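You operate a simulated robot arm through the tools that you are given. There is no shell and no other tool.

Carry out the task below with a simulated robot arm. There is one attempt and no reset: what you move stays moved.

TASK
Check both black reels with the stepped plug; tag the worn one HOLD and the other GOOD.
Fine: let go of the plug in each hole; worn = the red step sinks into the centre hole; tags go into those holes; put the plug back; reels stay where they stand; leave the other tags. Set down upright: stepped plug.

Only the result counts: the job must be done as asked and must still hold three seconds after the hand-in. Knocking over, shifting, dropping, spilling or breaking anything else fails it.

THE ROBOT
A 7-joint arm with a two-finger parallel gripper, fixed in place. Base frame: the origin is at the foot of the arm, x ahead of it, y to its left, z up. Lengths are in cm, angles in degrees, forces in N, time in s.
Its first joint turns from -166.0 to 166.0 degrees. Payload 4.4 kg.
Tool frame: the origin (TCP) lies between the finger pads and is the grasp point; the fingertips stand 2.3 cm ahead of it; z points along the fingers, y is the line along which they close. The gripper opens to 9.4 cm. The fingers are 3.8 cm wide and 1 cm thick; the gripper's body (5.4 by 9.6 cm) begins 3.9 cm behind the TCP.
Orientation is that of the tool frame in the base frame, as [roll, pitch, yaw] about the fixed x, y, z axes, in that order (R = Rz(yaw) Ry(pitch) Rx(roll)). With the fingers straight down and closing along the base's y, the tool's x points along the base's -x, its y along +y and its z along -z.

THE INTERFACE
- The arm moves only by the tool send_rows. Its argument "steps" is a list of rows, each an object (a shift or turn left out is 0, a gripper value left out holds the last) with "angular": the turn, a rotation vector about the base's x, y, z in units of 8 degrees (1.0 is 8 degrees), a list of three; "linear": the shift along the base's x, y, z in units of 40 mm (1.0 is 40 mm), a list of three; "fingers": the opening, from 0 (shut) to 1 (fully open). In form: [{"angular": [ax, ay, az], "linear": [x, y, z], "fingers": fingers}, ...]. A call has 1 to 20 rows; each row shifts and turns the commanded pose from where the row before left it. A call with a number of a shift or a turn outside -1 to 1 is refused whole. Each row takes 0.2 s and may step no farther than 5 cm and 8.6 degrees from the row before; otherwise, or with a gripper value out of range, the whole call is refused. Where a pose cannot be reached the arm comes as near as it can. A force on the tool above 90 N (or 10 N above the force at the start of the call, whichever is more), or a blocked arm, ends the call early, and 0.2 s more pass. Each finger travels about 7.2 cm/s and halts on what it meets, pressing with about 27 N; the grip force reading is that of the motor and also rises with nothing between the fingers. The clock runs only during rows and for 0.2 s after the last one: add rows that do not move to give the fingers time. The reply holds the time, the measured pose of the TCP, the force on the tool along the base axes, the opening and the grip force, in the units named above and with some noise, with the torque about the TCP (base axes, N m) and any sound that the robot's microphone picked up.
- Cameras (640 x 400 px; columns grow to the right, rows downward): "scene" is fixed at [40.24, 65.11, 173.06]; the picture's right is [-0.59, -0.81, 0.00], its down [-0.51, 0.37, -0.78] and it looks along [0.63, -0.46, -0.63] (base axes); focal length 242 px, centre (320, 200). "wrist" rides on the gripper at [8.6, 1.6, -7.4] in the tool frame; the picture's right is [-0.18, 0.98, 0.00], its down [-0.58, -0.11, -0.81] and it looks along [-0.79, -0.15, 0.59] (tool axes); focal length 243 px, centre (320, 200). There is no depth. A picture from a camera that has moved, and an enlarged one, comes with that camera's place and axes in the base frame and with its lens.
- camera(camera): a new picture of that camera. The clock stands still meanwhile.
- zoom(camera, box): a new picture of the part [left, top, right, bottom] of that camera's present view, enlarged. The clock stands still meanwhile.
- finish_job(): hands the job in; it is judged then, once.

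Nothing tells you positions but the pictures and the camera data. Unless the task says otherwise, let go and move clear before handing in.

The tools are called after "Request:" as name(argument=value, ...) on one line, values as JSON. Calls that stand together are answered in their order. send_rows: Moves the arm, as the interface text tells. Its arguments: {"type":"object","properties":{"steps":{"type":"array","items":{"type":"object","properties":{"angular":{"type":"array","items":{"type":"number"}},"linear":{"type":"array","items":{"type":"number"}},"fingers":{"type":"number"}}}}},"required":["steps"]} The other tools are called the same way: camera (camera) takes a picture; zoom (camera, box) takes an enlarged picture of a part of a camera's view; finish_job () hands the job in.

At the start:

```text
clock: 0.0
eef_pos: [73.27, -8.57, 142.75]
tool_rot: [-180.0, 0.0, 180.0]
wrist_force: [0.0, 0.6, -0.3]
torque: [0.02, -0.02, -0.04]
grip_width: 9.38
gripper_force: 0.1
```

scene: 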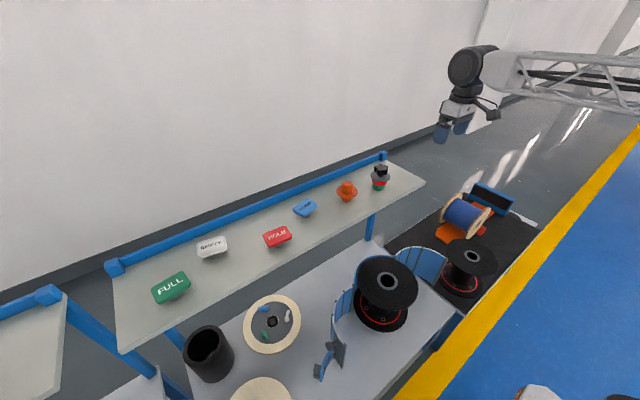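
wrist: 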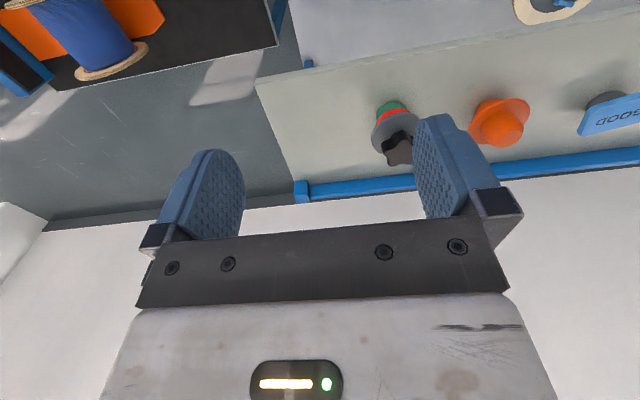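

I see a shelf with tags (FULL, EMPTY, HOLD, GOOD), an orange item and the stepped plug, and two black reels lower down to the right. I'll zoom in to get the details before moving.

Request:
zoom(camera="scene", box=[340, 140, 440, 202])

Request:
zoom(camera="scene", box=[320, 170, 560, 320])

Request:
zoom(camera="scene", box=[130, 160, 400, 329])

Request:
zoom(camera="wrist", box=[340, 60, 640, 247])

```text
6.40 times, centred on (390, 171) of scene
camera zoom: at [40.24, 65.11, 173.06], right [-0.59, -0.81, 0.0], down [-0.51, 0.37, -0.78], along [0.63, -0.46, -0.63], focal length 1552 px, centre (-128, 386)
```

zoom: 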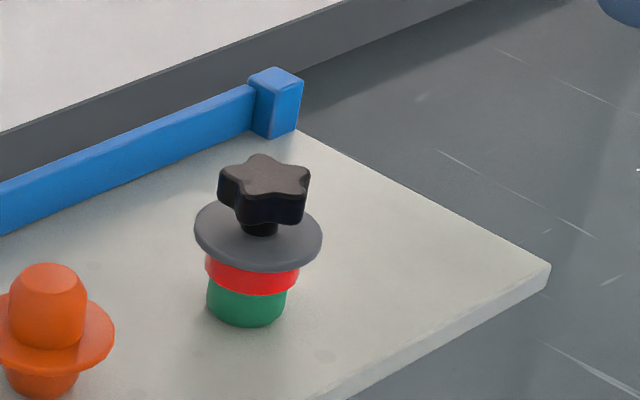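

```text
2.67 times, centred on (440, 245) of scene
camera zoom: at [40.24, 65.11, 173.06], right [-0.59, -0.81, 0.0], down [-0.51, 0.37, -0.78], along [0.63, -0.46, -0.63], focal length 646 px, centre (0, 80)
```

zoom: 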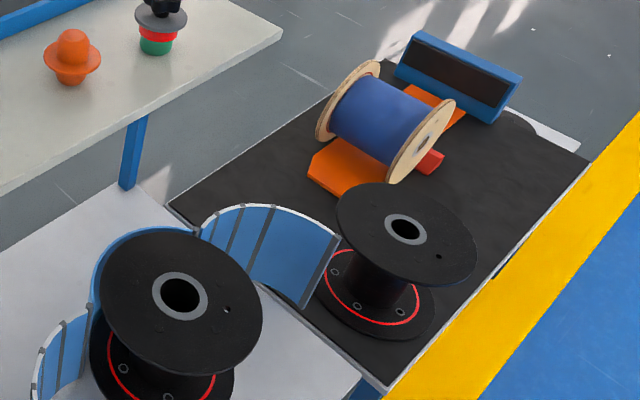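

```text
2.37 times, centred on (265, 244) of scene
camera zoom: at [40.24, 65.11, 173.06], right [-0.59, -0.81, 0.0], down [-0.51, 0.37, -0.78], along [0.63, -0.46, -0.63], focal length 574 px, centre (450, 95)
```

zoom: 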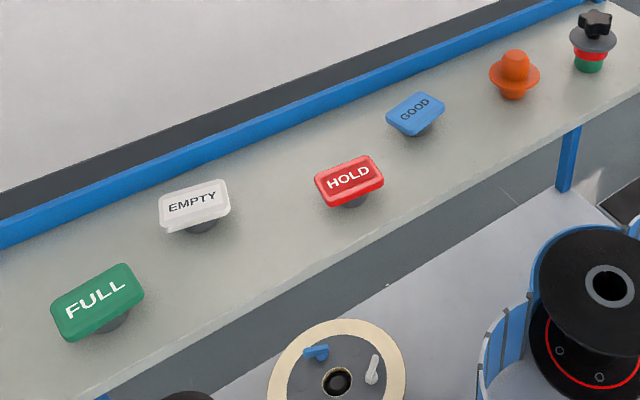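

```text
2.13 times, centred on (490, 154) of wrist
camera zoom: at [64.62, -6.93, 150.36], right [0.18, 0.98, 0.0], down [0.58, -0.11, 0.81], along [0.79, -0.15, -0.59], focal length 518 px, centre (-43, 299)
```

zoom: 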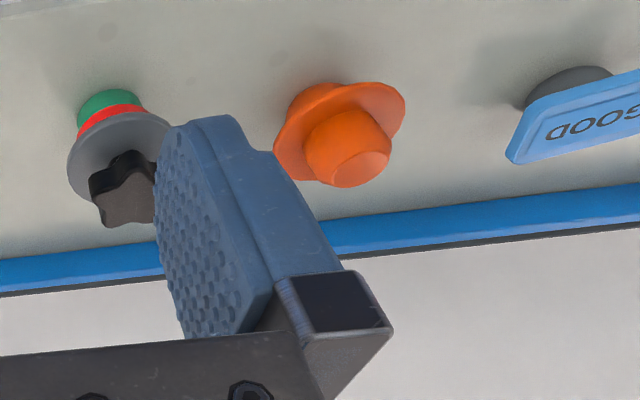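

The plug stands on the shelf near (90, 0, 115), with the tags further along +y. The black reels are lower down and closer to the base, so I'll move the arm back to see them from a second viewpoint.

Request:
send_rows(steps=[{"linear": [-1, 0, 0]}, {"linear": [-1, 0, 0]}, {"linear": [-1, 0, 0]}, {"linear": [-1, 0, 0]}, {"linear": [-1, 0, 0]}, {"linear": [-1, 0, 0]}, {"linear": [-1, 0, 0]}, {"linear": [0, 0, 0]}])

Request:
camera(camera="wrist")

Request:
camera(camera="scene")

```text
clock: 1.8
eef_pos: [44.91, -8.52, 143.06]
tool_rot: [180.0, -0.1, 180.0]
wrist_force: [-0.4, 0.3, 0.7]
torque: [-0.03, 0.04, -0.06]
grip_width: 9.38
gripper_force: 0.1
```

```text
taken
camera wrist: at [36.46, -6.87, 150.49], right [0.18, 0.98, 0.0], down [0.58, -0.11, 0.81], along [0.79, -0.15, -0.59], focal length 243 px, centre (320, 200)
```

wrist: 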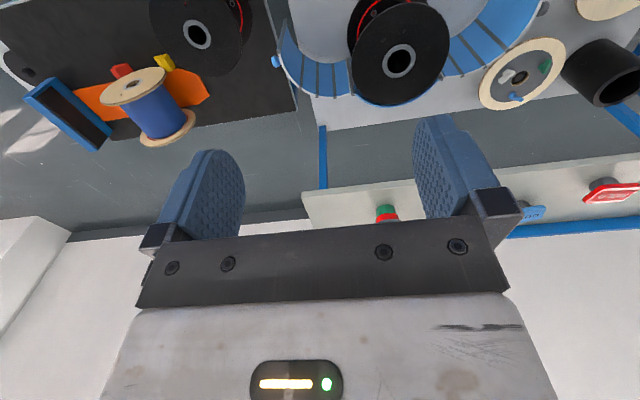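

```text
taken
```

scene: 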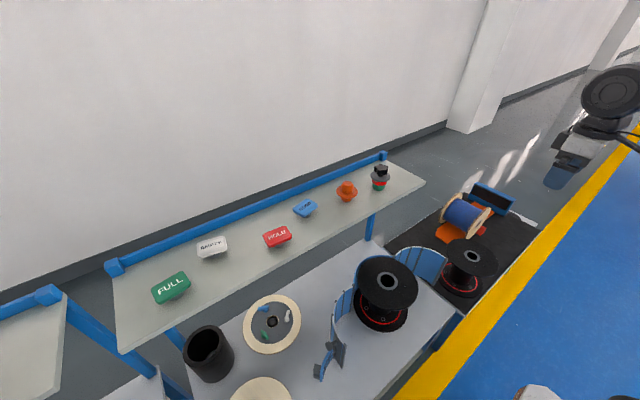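

Triangulated so far: reel A's hole is near (70, 8, 82.5) and reel B's hole near (58.5, -48, 68.6). Next I'll take a close look at the plug.

Request:
send_rows(steps=[{"linear": [1, 0.3, -0.5]}, {"linear": [1, 0.3, -0.5]}, {"linear": [1, 0.3, -0.5]}, {"linear": [1, 0.3, -0.5]}, {"linear": [1, 0.3, -0.5]}, {"linear": [0.5, 0.3, -0.5]}, {"linear": [0, 0, -0.5]}, {"linear": [0, 0, -0.5]}, {"linear": [0, 0, 0]}])

Request:
camera(camera="wrist")

```text
clock: 3.8
eef_pos: [67.18, -1.24, 127.18]
tool_rot: [179.9, 0.0, 180.0]
wrist_force: [0.3, -0.2, -0.2]
torque: [-0.01, 0.0, 0.01]
grip_width: 9.39
gripper_force: 0.0
```

```text
taken
camera wrist: at [58.59, 0.39, 134.58], right [0.18, 0.98, 0.0], down [0.58, -0.11, 0.81], along [0.79, -0.15, -0.59], focal length 243 px, centre (320, 200)
```

wrist: 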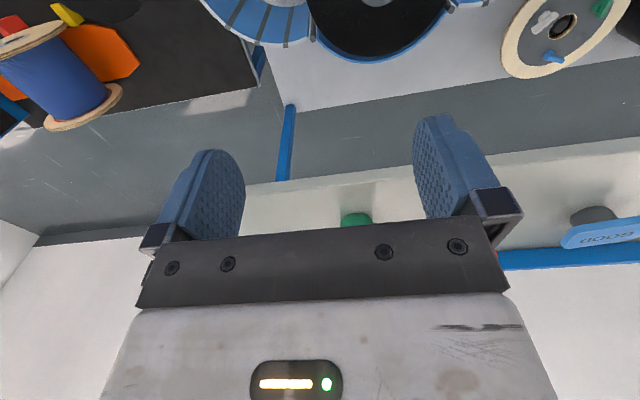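

The palm hides the plug from this pose. I'll go higher and further forward so it shows between the fingers.

Request:
send_rows(steps=[{"linear": [0.5, 0, 0.8]}, {"linear": [0.8, 0, 0.8]}, {"linear": [0.8, 0, 0.4]}, {"linear": [0.8, 0, 0.2]}, {"linear": [0.4, 0, 0]}, {"linear": [0, 0, 0]}])

Request:
camera(camera="wrist")

Request:
zoom(camera="wrist", box=[220, 50, 460, 200])

```text
clock: 5.2
eef_pos: [80.32, -1.2, 135.69]
tool_rot: [180.0, 0.0, 180.0]
wrist_force: [0.2, -0.2, 0.2]
torque: [0.0, -0.04, 0.02]
grip_width: 9.42
gripper_force: 0.0
```

```text
taken
camera wrist: at [71.79, 0.4, 143.13], right [0.18, 0.98, 0.0], down [0.58, -0.11, 0.81], along [0.79, -0.15, -0.59], focal length 243 px, centre (320, 200)
```

wrist: 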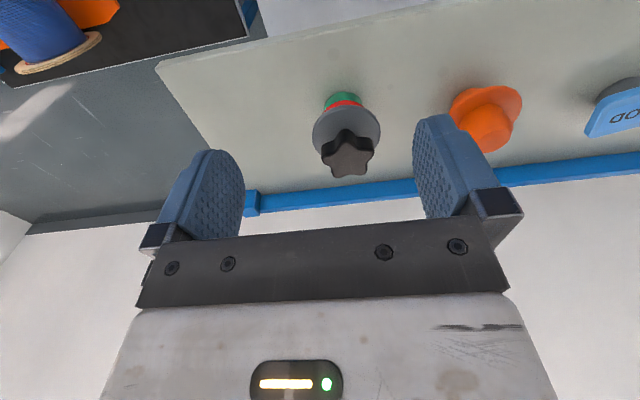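

```text
2.67 times, centred on (340, 125) of wrist
camera zoom: at [71.79, 0.4, 143.13], right [0.18, 0.98, 0.0], down [0.58, -0.11, 0.81], along [0.79, -0.15, -0.59], focal length 647 px, centre (267, 400)
```

zoom: 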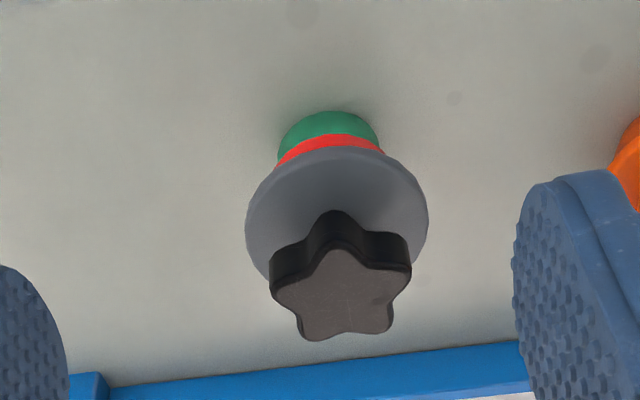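

The knob is a five-lobed star centred near (90.2, -0.1) with its top at about z = 124.7. One lobe points toward -x, so a grip closing along x would touch three lobes. Now I'll look at the tags.

Request:
send_rows(steps=[{"linear": [0, 1, 0]}, {"linear": [0, 1, 0]}, {"linear": [0, 1, 0]}, {"linear": [0, 1, 0]}, {"linear": [0, 1, 0]}, {"linear": [0, 1, 0]}, {"linear": [0, 1, 0]}, {"linear": [0, 1, 0]}, {"linear": [0, 0, 0]}])

Request:
camera(camera="wrist")

Request:
zoom(camera="wrist", box=[220, 40, 480, 203])

```text
clock: 7.2
eef_pos: [80.68, 30.37, 135.65]
tool_rot: [-180.0, -0.1, 180.0]
wrist_force: [-0.7, -0.1, 0.6]
torque: [0.0, 0.01, -0.02]
grip_width: 9.39
gripper_force: 0.1
```

```text
taken
camera wrist: at [72.1, 31.95, 143.17], right [0.18, 0.98, 0.0], down [0.58, -0.11, 0.81], along [0.79, -0.15, -0.59], focal length 243 px, centre (320, 200)
```

wrist: 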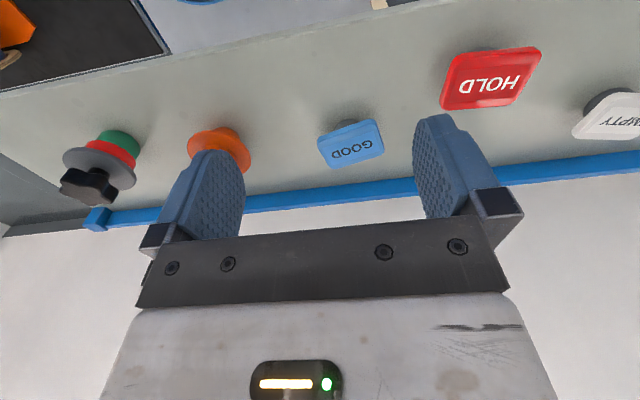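

```text
2.45 times, centred on (350, 122) of wrist
camera zoom: at [72.1, 31.95, 143.17], right [0.18, 0.98, 0.0], down [0.58, -0.11, 0.81], along [0.79, -0.15, -0.59], focal length 595 px, centre (246, 393)
```

zoom: 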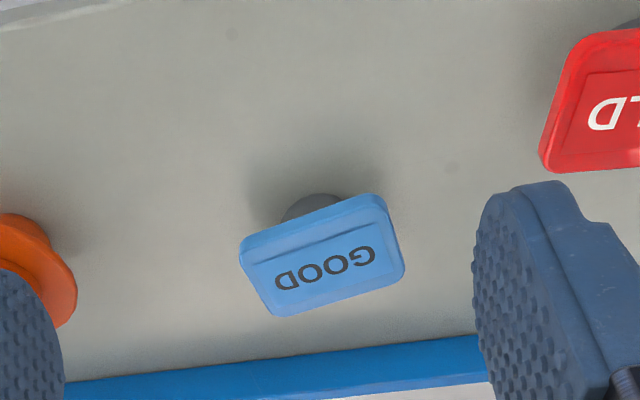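

Request:
zoom(camera="scene", box=[255, 190, 335, 250])

Request:
zoom(camera="wrist", box=[420, 10, 640, 147])

Request:
zoom(camera="scene", box=[340, 240, 440, 340])

Request:
zoom(camera="scene", box=[430, 220, 510, 310])

```text
6.67 times, centred on (295, 220) of scene
camera zoom: at [40.24, 65.11, 173.06], right [-0.59, -0.81, 0.0], down [-0.51, 0.37, -0.78], along [0.63, -0.46, -0.63], focal length 1616 px, centre (487, 67)
```

zoom: 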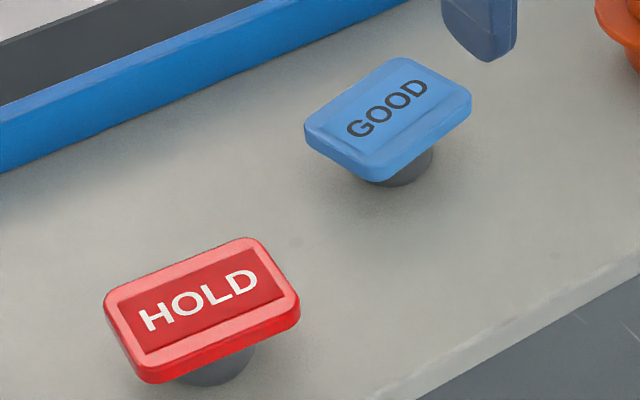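

```text
2.91 times, centred on (530, 78) of wrist
camera zoom: at [72.1, 31.95, 143.17], right [0.18, 0.98, 0.0], down [0.58, -0.11, 0.81], along [0.79, -0.15, -0.59], focal length 706 px, centre (-291, 554)
```

zoom: 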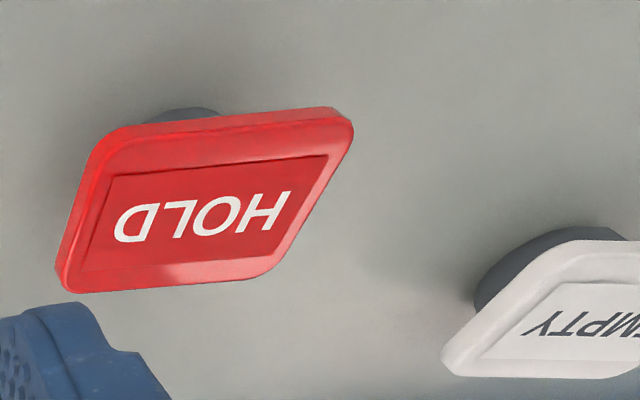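

```text
4.00 times, centred on (390, 290) of scene
camera zoom: at [40.24, 65.11, 173.06], right [-0.59, -0.81, 0.0], down [-0.51, 0.37, -0.78], along [0.63, -0.46, -0.63], focal length 970 px, centre (40, -160)
```

zoom: 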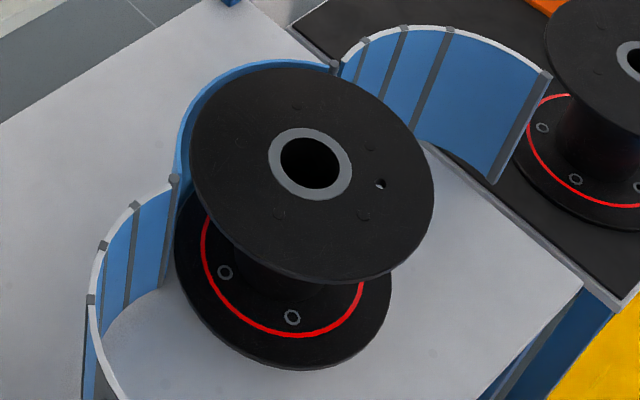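

```text
4.44 times, centred on (470, 265) of scene
camera zoom: at [40.24, 65.11, 173.06], right [-0.59, -0.81, 0.0], down [-0.51, 0.37, -0.78], along [0.63, -0.46, -0.63], focal length 1078 px, centre (-347, -89)
```

zoom: 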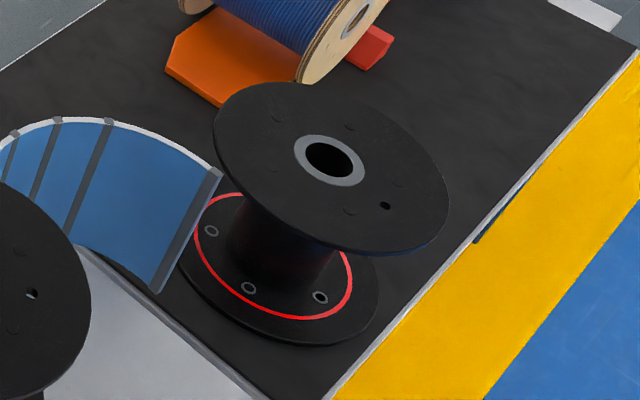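

The tags are flat plates of roughly 7.5 x 5.5 cm on pegs: GOOD near (94.3, 32), HOLD near (88.2, 46.6), with plate tops at about z = 118. I'll now turn the tool -90° so the fingers close along x, and go above the plug.

Request:
send_rows(steps=[{"angular": [0, 0, -1], "linear": [0.2, -0.634, 0.1]}, {"angular": [0, 0, -1], "linear": [0.2, -0.634, 0.1]}, {"angular": [0, 0, -1], "linear": [0.2, -0.634, 0.1]}, {"angular": [0, 0, -1], "linear": [0.2, -0.634, 0.1]}, {"angular": [0, 0, -1], "linear": [0.2, -0.634, 0.1]}, {"angular": [0, 0, -1], "linear": [0.2, -0.634, 0.1]}, {"angular": [0, 0, -1], "linear": [0.2, -0.634, 0.1]}, {"angular": [0, 0, -1], "linear": [0.2, -0.634, 0.1]}, {"angular": [0, 0, -1], "linear": [0.2, -0.634, 0.1]}, {"angular": [0, 0, -1], "linear": [0.2, -0.634, 0.1]}, {"angular": [0, 0, -1], "linear": [0.2, -0.634, 0.1]}, {"angular": [0, 0, -0.25], "linear": [0.18, -0.634, 0.1]}, {"linear": [0, 0, 0]}])

Request:
camera(camera="wrist")

Request:
camera(camera="scene")

```text
clock: 10.0
eef_pos: [89.93, 0.06, 140.72]
tool_rot: [179.9, 0.0, 89.8]
wrist_force: [0.1, -0.5, 0.0]
torque: [0.0, -0.01, 0.0]
grip_width: 9.38
gripper_force: 0.1
```

```text
taken
camera wrist: at [91.58, 8.68, 148.08], right [0.98, -0.19, 0.0], down [-0.11, -0.58, 0.81], along [-0.15, -0.79, -0.59], focal length 243 px, centre (320, 200)
```

wrist: 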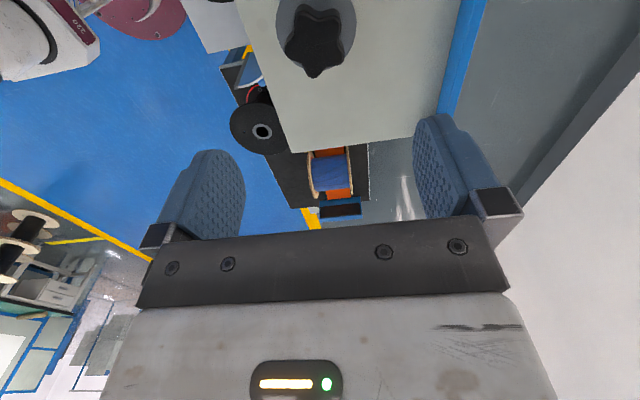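

```text
taken
```

scene: 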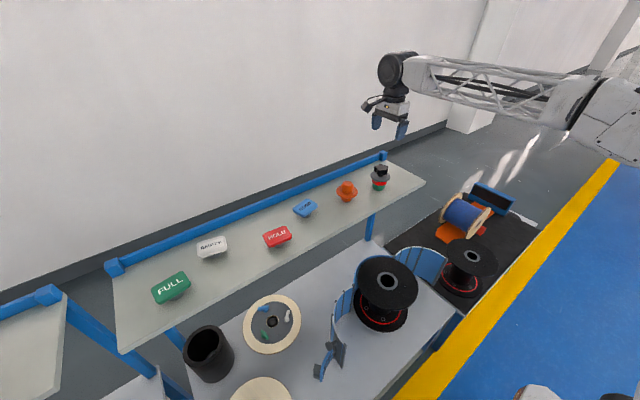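

Request:
zoom(camera="wrist", box=[240, 0, 400, 100])

Request:
zoom(camera="scene", box=[340, 80, 440, 202])

```text
4.00 times, centred on (320, 50) of wrist
camera zoom: at [91.58, 8.68, 148.08], right [0.98, -0.19, 0.0], down [-0.11, -0.58, 0.81], along [-0.15, -0.79, -0.59], focal length 970 px, centre (320, 800)
```

zoom: 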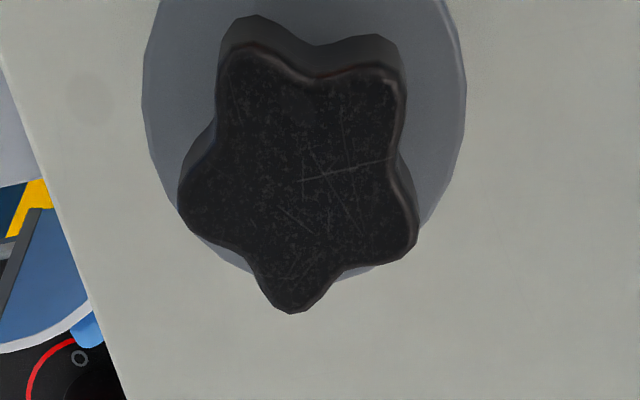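

```text
3.28 times, centred on (390, 141) of scene
camera zoom: at [40.24, 65.11, 173.06], right [-0.59, -0.81, 0.0], down [-0.51, 0.37, -0.78], along [0.63, -0.46, -0.63], focal length 795 px, centre (90, 393)
```

zoom: 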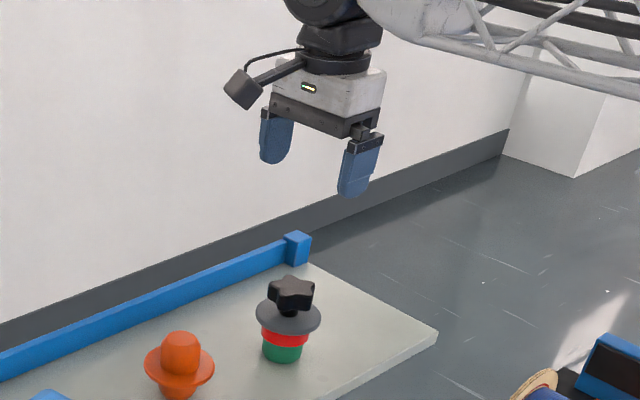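

Combining both views puts the knob centre near (89.5, 0.0) with its top at about z = 125.4. I'll come down partway and check again.

Request:
send_rows(steps=[{"linear": [-0.05, 0, -0.9]}, {"linear": [-0.05, 0, -0.9]}, {"linear": [-0.04, -0.01, -0.5]}, {"linear": [0, 0, 0]}])

Request:
camera(camera="wrist")

Request:
zoom(camera="scene", box=[340, 120, 440, 202])

```text
clock: 11.0
eef_pos: [89.4, 0.02, 131.42]
tool_rot: [180.0, 0.0, 90.1]
wrist_force: [-0.1, -0.3, 0.2]
torque: [-0.01, -0.02, 0.04]
grip_width: 9.42
gripper_force: 0.0
```

```text
taken
camera wrist: at [91.03, 8.67, 138.81], right [0.98, -0.18, 0.0], down [-0.11, -0.58, 0.81], along [-0.15, -0.79, -0.59], focal length 243 px, centre (320, 200)
```

wrist: 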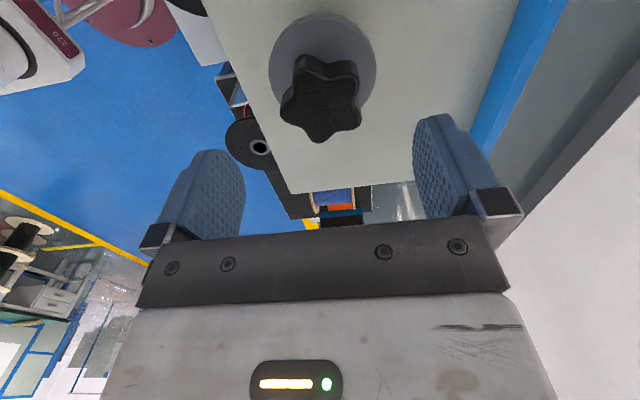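

```text
4.88 times, centred on (390, 161) of scene
camera zoom: at [40.24, 65.11, 173.06], right [-0.59, -0.81, 0.0], down [-0.51, 0.37, -0.78], along [0.63, -0.46, -0.63], focal length 1183 px, centre (-22, 390)
```

zoom: 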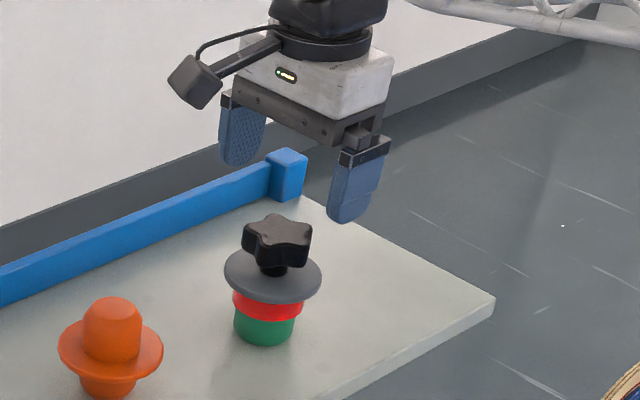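

Request:
zoom(camera="wrist", box=[240, 0, 400, 160])

```text
2.50 times, centred on (320, 80) of wrist
camera zoom: at [91.03, 8.67, 138.81], right [0.98, -0.18, 0.0], down [-0.11, -0.58, 0.81], along [-0.15, -0.79, -0.59], focal length 606 px, centre (320, 500)
```

zoom: 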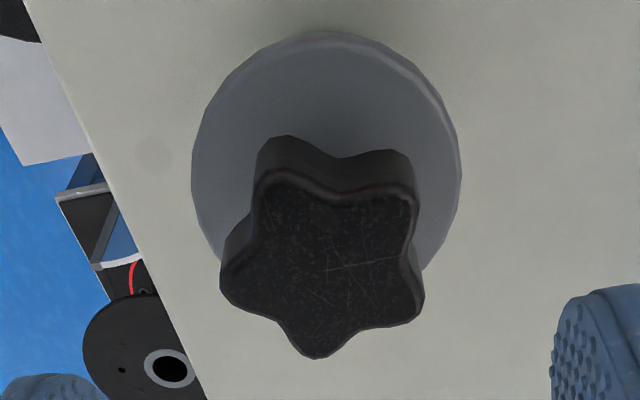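

Re-measured, the knob centre is (89.6, 0.0) and the top is about 125.2, so I'm aligned with it. I'll descend to grip the knob and close the fingers.

Request:
send_rows(steps=[{"linear": [0, 0, -0.7], "fingers": 1}, {"linear": [0, 0, -0.6]}, {"linear": [0, 0, -0.455]}, {"linear": [0, 0, 0]}])

Request:
zoom(camera="scene", box=[340, 120, 440, 202])

Request:
camera(camera="wrist")

```text
clock: 12.0
eef_pos: [89.35, -0.04, 124.32]
tool_rot: [180.0, 0.0, 90.0]
wrist_force: [0.2, -0.7, 0.2]
torque: [0.03, -0.01, 0.02]
grip_width: 9.41
gripper_force: 0.0
```

```text
4.88 times, centred on (390, 161) of scene
camera zoom: at [40.24, 65.11, 173.06], right [-0.59, -0.81, 0.0], down [-0.51, 0.37, -0.78], along [0.63, -0.46, -0.63], focal length 1183 px, centre (-22, 390)
```

zoom: 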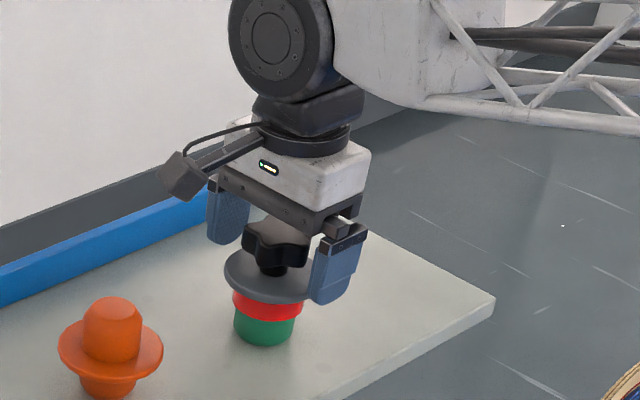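

```text
taken
camera wrist: at [91.16, 8.65, 131.7], right [0.98, -0.18, 0.0], down [-0.11, -0.58, 0.81], along [-0.15, -0.79, -0.59], focal length 243 px, centre (320, 200)
```

wrist: 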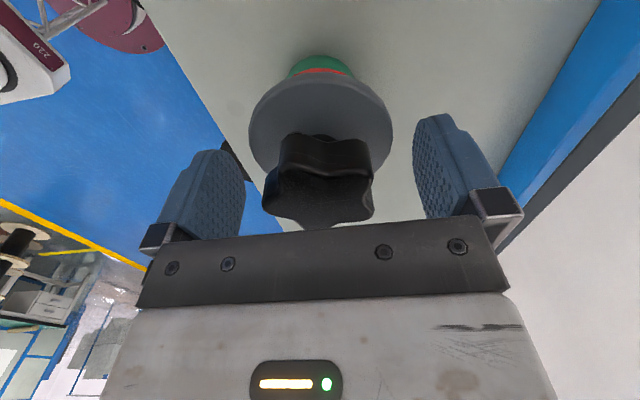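

Request:
send_rows(steps=[{"fingers": 0.7}, {"fingers": 0.6}, {"fingers": 0.52}, {"fingers": 0.4}, {"fingers": 0.4}, {"fingers": 0.4}])

Request:
camera(camera="wrist")

```text
clock: 13.4
eef_pos: [89.47, -0.04, 124.26]
tool_rot: [180.0, 0.0, 90.0]
wrist_force: [0.9, -0.1, 1.0]
torque: [0.03, -0.1, 0.0]
grip_width: 5.07
gripper_force: 27.1
```

```text
taken
camera wrist: at [91.16, 8.65, 131.72], right [0.98, -0.18, 0.0], down [-0.11, -0.58, 0.81], along [-0.15, -0.79, -0.59], focal length 243 px, centre (320, 200)
```

wrist: 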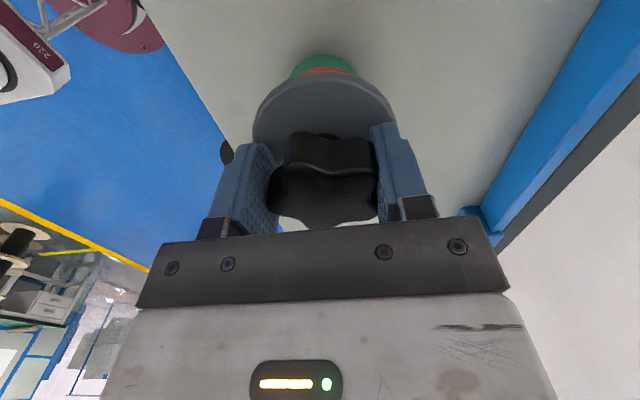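

The knob is gripped at a width of 5.07. I'll lift a little and check how it hangs.

Request:
send_rows(steps=[{"linear": [0, 0, 0.1]}, {"linear": [0, 0, 0.3]}, {"linear": [0, 0, 0.6]}, {"linear": [0, 0, 0]}])

Request:
zoom(camera="scene", box=[340, 120, 440, 202])

Request:
camera(camera="wrist")

```text
clock: 14.4
eef_pos: [89.32, 0.07, 128.51]
tool_rot: [179.9, 0.0, 90.0]
wrist_force: [-0.6, -0.2, -0.4]
torque: [-0.01, -0.05, 0.02]
grip_width: 3.75
gripper_force: 0.0
```

```text
4.88 times, centred on (390, 161) of scene
camera zoom: at [40.24, 65.11, 173.06], right [-0.59, -0.81, 0.0], down [-0.51, 0.37, -0.78], along [0.63, -0.46, -0.63], focal length 1183 px, centre (-22, 390)
```

zoom: 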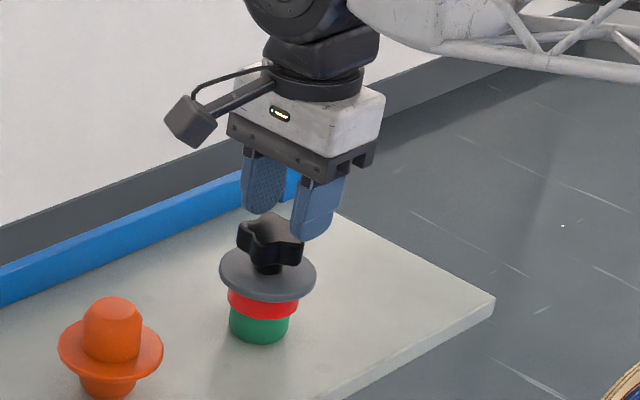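

```text
taken
camera wrist: at [91.05, 8.61, 135.94], right [0.98, -0.18, 0.0], down [-0.11, -0.58, 0.81], along [-0.15, -0.79, -0.59], focal length 243 px, centre (320, 200)
```

wrist: 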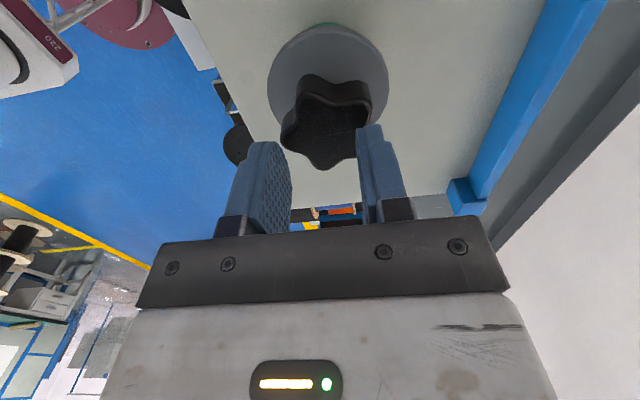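

The plug slipped out of the grip and is still standing upright on the shelf. I'll look closely at what shape the knob has and where it stands now.

Request:
zoom(camera="wrist", box=[240, 10, 420, 190])

Request:
zoom(camera="scene", box=[365, 155, 400, 195])

```text
2.22 times, centred on (330, 100) of wrist
camera zoom: at [91.05, 8.61, 135.94], right [0.98, -0.18, 0.0], down [-0.11, -0.58, 0.81], along [-0.15, -0.79, -0.59], focal length 539 px, centre (298, 422)
```

zoom: 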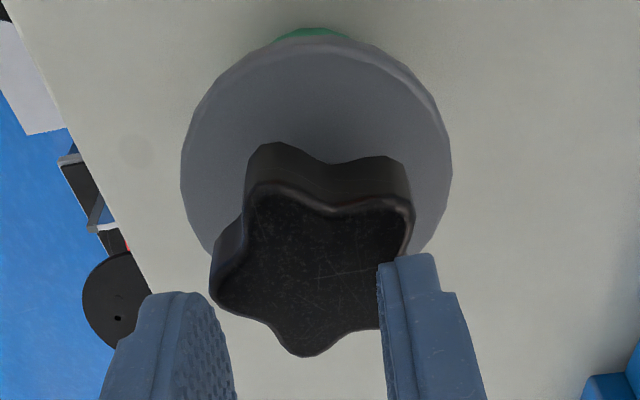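

```text
10.00 times, centred on (382, 175) of scene
camera zoom: at [40.24, 65.11, 173.06], right [-0.59, -0.81, 0.0], down [-0.51, 0.37, -0.78], along [0.63, -0.46, -0.63], focal length 2424 px, centre (-305, 450)
```

zoom: 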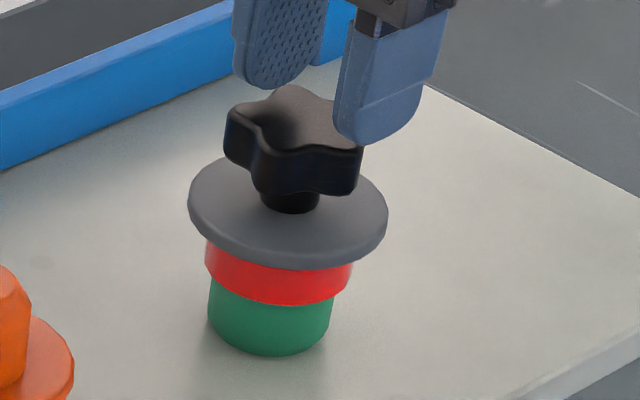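

The plug moved about 0.4 cm in +x and its centre is now near (89.97, 0.02). I'll grip again slightly lower with full closing command, then lift only millimetres to read the forces.

Request:
send_rows(steps=[{"fingers": 1, "linear": [0.1, 0, 0]}, {"fingers": 1}, {"fingers": 1}, {"fingers": 1}, {"linear": [0, 0, -0.5]}, {"linear": [0, 0, -0.55]}, {"linear": [0, 0, 0]}, {"fingers": 0.7}, {"fingers": 0.6}, {"fingers": 0.55}, {"fingers": 0}, {"fingers": 0}, {"fingers": 0}, {"fingers": 0}])

Request:
zoom(camera="scene", box=[365, 145, 400, 195])

Request:
zoom(camera="wrist", box=[220, 30, 440, 250])

```text
clock: 17.4
eef_pos: [89.74, 0.12, 124.28]
tool_rot: [180.0, 0.0, 90.0]
wrist_force: [0.0, 0.0, 1.8]
torque: [0.0, 0.03, 0.0]
grip_width: 7.51
gripper_force: 27.4
```

```text
8.00 times, centred on (382, 170) of scene
camera zoom: at [40.24, 65.11, 173.06], right [-0.59, -0.81, 0.0], down [-0.51, 0.37, -0.78], along [0.63, -0.46, -0.63], focal length 1940 px, centre (-180, 440)
```

zoom: 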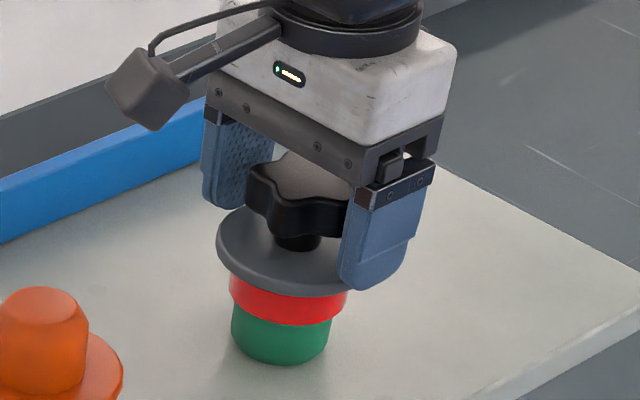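

```text
1.82 times, centred on (330, 140) of wrist
camera zoom: at [91.48, 8.72, 131.61], right [0.98, -0.18, 0.0], down [-0.11, -0.58, 0.81], along [-0.15, -0.79, -0.59], focal length 441 px, centre (302, 309)
```

zoom: 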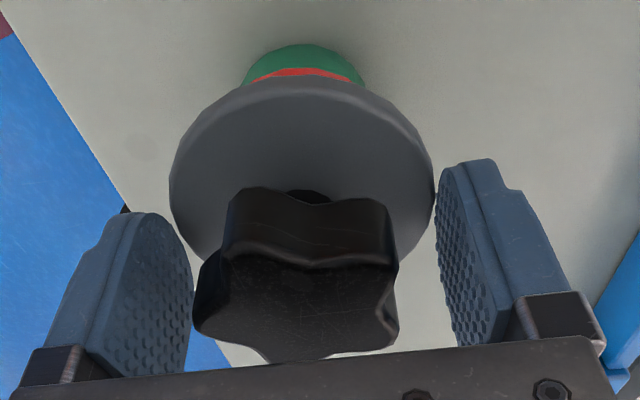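

The fingers closed on the grey flange (7.5 cm wide), so the flange top is higher than I had estimated and my earlier grip only caught the bottom of the knob. I'll open, rise about 1 cm and grip the knob proper.

Request:
send_rows(steps=[{"fingers": 1}, {"fingers": 1}, {"fingers": 1}, {"linear": [0, 0, 0.3]}, {"linear": [0, 0, 0]}])

Request:
zoom(camera="scene", box=[365, 145, 400, 195])

Request:
zoom(camera="wrist", box=[220, 30, 440, 250])

```text
clock: 18.6
eef_pos: [89.72, -0.09, 125.45]
tool_rot: [-180.0, 0.0, 90.0]
wrist_force: [-0.7, 0.3, 0.0]
torque: [0.0, 0.01, 0.0]
grip_width: 9.4
gripper_force: 0.1
```

```text
8.00 times, centred on (382, 170) of scene
camera zoom: at [40.24, 65.11, 173.06], right [-0.59, -0.81, 0.0], down [-0.51, 0.37, -0.78], along [0.63, -0.46, -0.63], focal length 1940 px, centre (-180, 440)
```

zoom: 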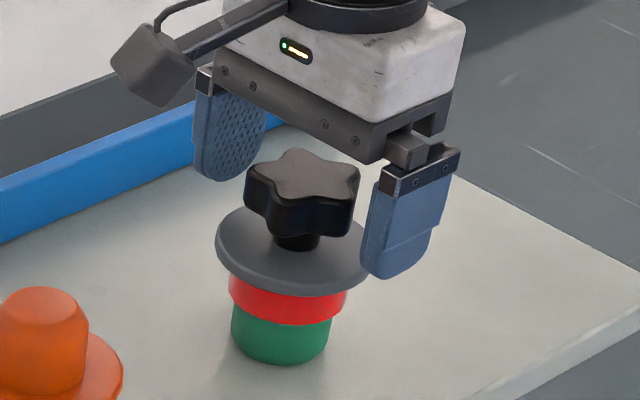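

```text
1.82 times, centred on (330, 140) of wrist
camera zoom: at [91.38, 8.65, 132.78], right [0.98, -0.18, 0.0], down [-0.11, -0.58, 0.81], along [-0.15, -0.79, -0.59], focal length 441 px, centre (302, 309)
```

zoom: 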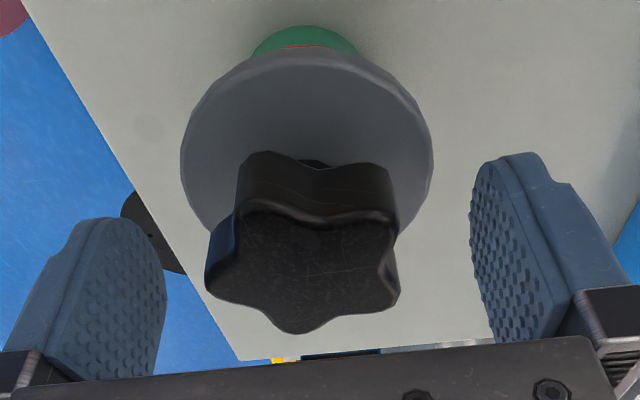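

Request:
send_rows(steps=[{"linear": [-0.05, 0, 0]}, {"fingers": 0.7}, {"fingers": 0.6}, {"fingers": 0.55}, {"fingers": 0}, {"fingers": 0}, {"fingers": 0}, {"fingers": 0}])

Request:
send_rows(steps=[{"linear": [0, 0, 0.05]}, {"linear": [0, 0, 0.05]}, {"linear": [0, 0, 0.05]}, {"linear": [0, 0, 0]}])

Request:
zoom(camera="scene", box=[365, 145, 400, 195])

Request:
zoom(camera="wrist", box=[220, 30, 440, 250])

```text
clock: 20.4
eef_pos: [89.42, -0.02, 125.3]
tool_rot: [180.0, 0.0, 89.9]
wrist_force: [0.9, 0.3, 1.0]
torque: [0.01, -0.03, -0.02]
grip_width: 5.05
gripper_force: 26.9
```

```text
clock: 21.4
eef_pos: [89.49, -0.09, 125.85]
tool_rot: [180.0, -0.1, 90.0]
wrist_force: [0.1, -0.2, -1.3]
torque: [0.0, 0.03, 0.04]
grip_width: 5.02
gripper_force: 27.3
```

```text
8.00 times, centred on (382, 170) of scene
camera zoom: at [40.24, 65.11, 173.06], right [-0.59, -0.81, 0.0], down [-0.51, 0.37, -0.78], along [0.63, -0.46, -0.63], focal length 1940 px, centre (-180, 440)
```

zoom: 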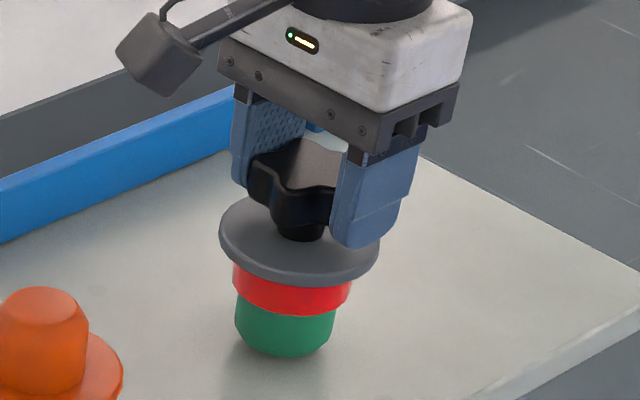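

```text
1.82 times, centred on (330, 140) of wrist
camera zoom: at [91.13, 8.66, 133.38], right [0.98, -0.18, 0.0], down [-0.11, -0.58, 0.81], along [-0.15, -0.79, -0.59], focal length 441 px, centre (302, 309)
```

zoom: 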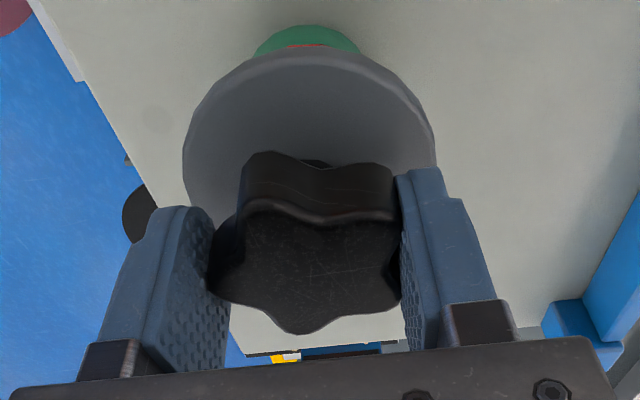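

The plug is held upright and lifts cleanly. I'll lift it clear of the shelf and carry it over reel A.

Request:
send_rows(steps=[{"linear": [0, 0, 0.2]}, {"linear": [0, 0, 0.5]}, {"linear": [0, 0, 0.7]}, {"linear": [0, 0, 0.7]}, {"linear": [0, 0, 0.7]}, {"linear": [0, 0, 0.4]}, {"linear": [0, 0, 0.2]}, {"linear": [0, 0, 0]}])

Request:
send_rows(steps=[{"linear": [-0.2, 0.1, 0]}, {"linear": [-0.5, 0.2, 0]}, {"linear": [-0.7, 0.3, 0]}, {"linear": [-0.7, 0.3, 0]}, {"linear": [-0.7, 0.3, 0]}, {"linear": [-0.7, 0.3, 0]}, {"linear": [-0.7, 0.3, 0]}, {"linear": [-0.4, 0.2, 0]}, {"linear": [-0.2, 0, 0]}, {"linear": [0, 0, 0]}])

Request:
camera(camera="wrist")

Request:
camera(camera="scene")

```text
clock: 23.2
eef_pos: [89.71, 0.28, 139.46]
tool_rot: [-179.9, -0.1, 90.0]
wrist_force: [-0.8, 0.0, -1.3]
torque: [0.01, 0.01, 0.01]
grip_width: 5.03
gripper_force: 26.9
```

```text
clock: 25.4
eef_pos: [70.4, 8.29, 139.43]
tool_rot: [-180.0, -0.1, 90.0]
wrist_force: [0.5, 0.7, -1.1]
torque: [-0.01, 0.0, 0.01]
grip_width: 5.04
gripper_force: 27.1
```

```text
taken
camera wrist: at [72.01, 16.88, 146.94], right [0.98, -0.18, 0.0], down [-0.11, -0.58, 0.81], along [-0.15, -0.79, -0.59], focal length 243 px, centre (320, 200)
```

wrist: 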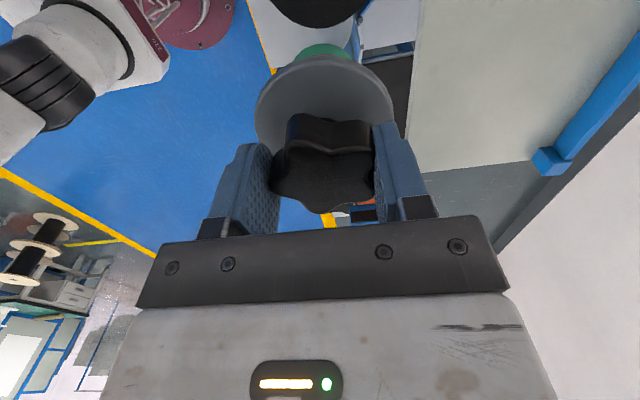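

```text
taken
```

scene: 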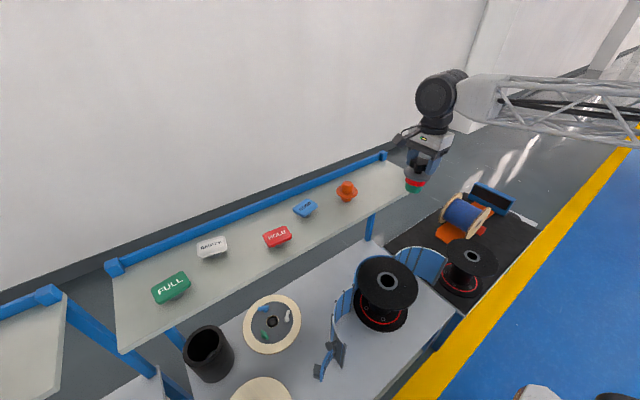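

The plug hangs upright over reel A and clears the shelf front (x about 81.6). I'll descend to get a close view of the hole.

Request:
send_rows(steps=[{"linear": [0, 0, -0.3]}, {"linear": [0, 0, -0.7]}, {"linear": [0, 0, -1]}, {"linear": [0, 0, -1]}, {"linear": [0, 0, -1]}, {"linear": [0, 0, -1]}, {"linear": [0, 0, -1]}, {"linear": [0, 0, -1]}, {"linear": [0, 0, -1]}, {"linear": [0, 0, -0.7]}, {"linear": [0, 0, -0.3]}, {"linear": [0, 0, 0]}])

Request:
camera(camera="wrist")

Request:
camera(camera="scene")

Request:
zoom(camera="scene", box=[340, 210, 460, 310])

```text
clock: 28.0
eef_pos: [70.14, 8.36, 103.66]
tool_rot: [-180.0, 0.1, 90.0]
wrist_force: [-0.4, 0.9, -1.6]
torque: [0.03, 0.01, 0.03]
grip_width: 5.07
gripper_force: 27.1
```

```text
taken
camera wrist: at [71.96, 16.91, 111.0], right [0.98, -0.18, 0.0], down [-0.11, -0.58, 0.81], along [-0.15, -0.79, -0.59], focal length 243 px, centre (320, 200)
```

wrist: 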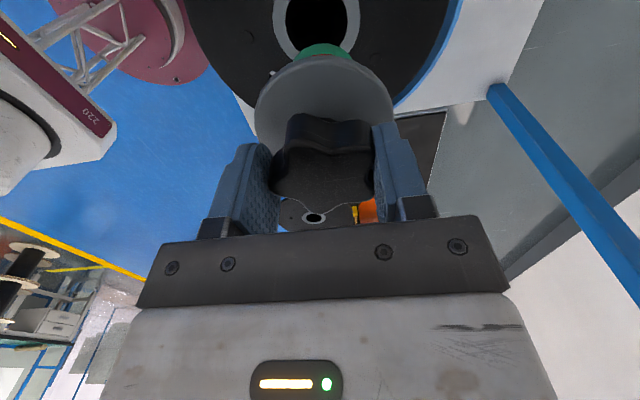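

```text
taken
```

scene: 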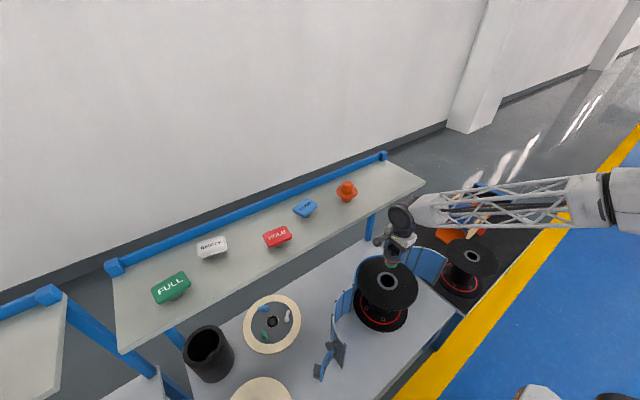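

```text
4.00 times, centred on (400, 260) of scene
camera zoom: at [40.24, 65.11, 173.06], right [-0.59, -0.81, 0.0], down [-0.51, 0.37, -0.78], along [0.63, -0.46, -0.63], focal length 970 px, centre (0, -40)
```

zoom: 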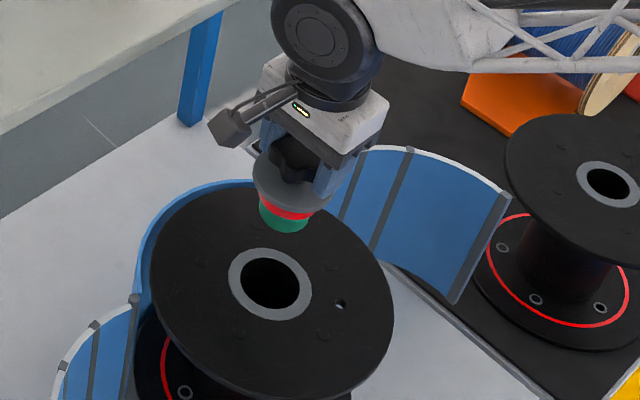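

Request:
send_rows(steps=[{"linear": [-0.5, 0.3, 0]}, {"linear": [-0.75, 0.45, 0]}, {"linear": [-0.5, 0.25, 0]}, {"linear": [0, 0, 0]}, {"linear": [0, 0, 0]}])

Request:
camera(camera="wrist")

Request:
zoom(camera="wrist", box=[300, 0, 460, 100])

```text
clock: 29.2
eef_pos: [63.4, 12.26, 103.39]
tool_rot: [-180.0, 0.0, 90.1]
wrist_force: [0.8, 0.5, -1.1]
torque: [0.01, 0.0, -0.02]
grip_width: 5.03
gripper_force: 27.1
```

```text
taken
camera wrist: at [65.1, 20.77, 110.82], right [0.98, -0.18, 0.0], down [-0.11, -0.58, 0.81], along [-0.15, -0.79, -0.59], focal length 243 px, centre (320, 200)
```

wrist: 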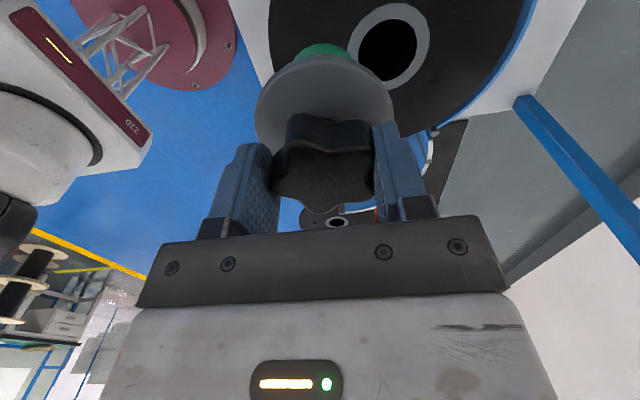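

```text
4.00 times, centred on (380, 50) of wrist
camera zoom: at [65.1, 20.77, 110.82], right [0.98, -0.18, 0.0], down [-0.11, -0.58, 0.81], along [-0.15, -0.79, -0.59], focal length 970 px, centre (80, 800)
```

zoom: 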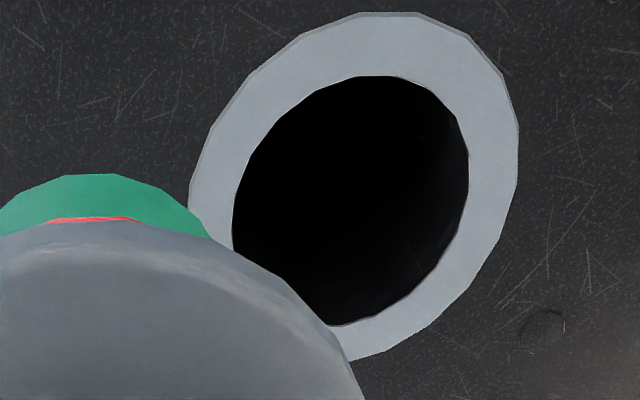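

Reel A's hole measures about 6.1 cm wide, centred near (70.05, 8.1) with its top at z of about 83. I'll move the plug over it and come down to just above the rim.

Request:
send_rows(steps=[{"linear": [0.4, -0.25, 0]}, {"linear": [0.7, -0.45, 0]}, {"linear": [0.51, -0.315, 0]}, {"linear": [0, 0, -0.4]}, {"linear": [0, 0, -0.7]}, {"linear": [0, 0, -0.5]}, {"linear": [0, 0, -0.2]}, {"linear": [0, 0, 0]}, {"linear": [0, 0, 0]}])

Request:
camera(camera="wrist")

Request:
zoom(camera="scene", box=[350, 230, 430, 310])

Request:
zoom(camera="wrist", box=[240, 0, 400, 100])

```text
clock: 31.2
eef_pos: [69.66, 7.87, 96.14]
tool_rot: [-180.0, 0.0, 90.0]
wrist_force: [-1.3, 0.1, -1.8]
torque: [0.01, -0.01, -0.02]
grip_width: 5.04
gripper_force: 27.7
```

```text
taken
camera wrist: at [71.41, 16.63, 103.58], right [0.98, -0.18, 0.0], down [-0.11, -0.58, 0.81], along [-0.15, -0.79, -0.59], focal length 243 px, centre (320, 200)
```

wrist: 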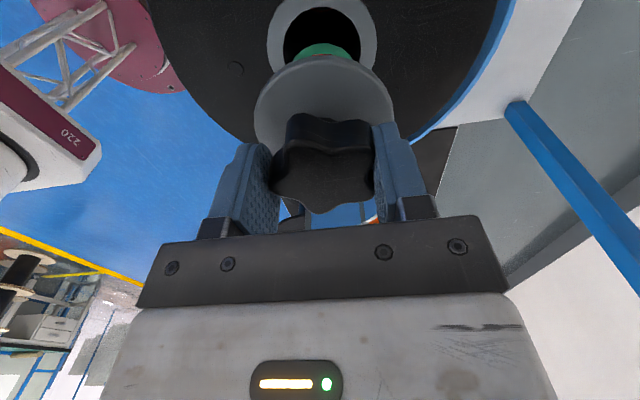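

```text
5.00 times, centred on (390, 270) of scene
camera zoom: at [40.24, 65.11, 173.06], right [-0.59, -0.81, 0.0], down [-0.51, 0.37, -0.78], along [0.63, -0.46, -0.63], focal length 1212 px, centre (-30, -150)
```

zoom: 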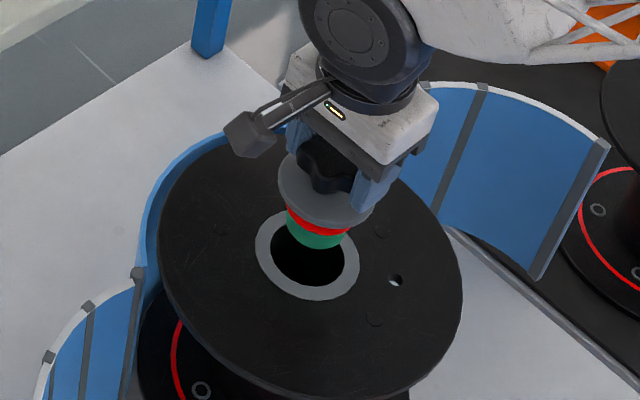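

```text
4.00 times, centred on (320, 50) of wrist
camera zoom: at [71.41, 16.63, 103.58], right [0.98, -0.18, 0.0], down [-0.11, -0.58, 0.81], along [-0.15, -0.79, -0.59], focal length 970 px, centre (320, 800)
```

zoom: 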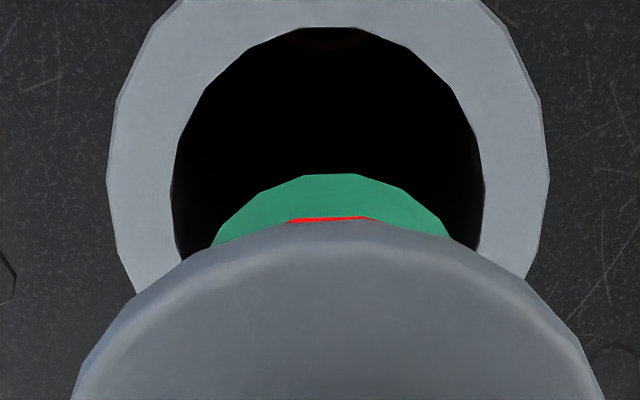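

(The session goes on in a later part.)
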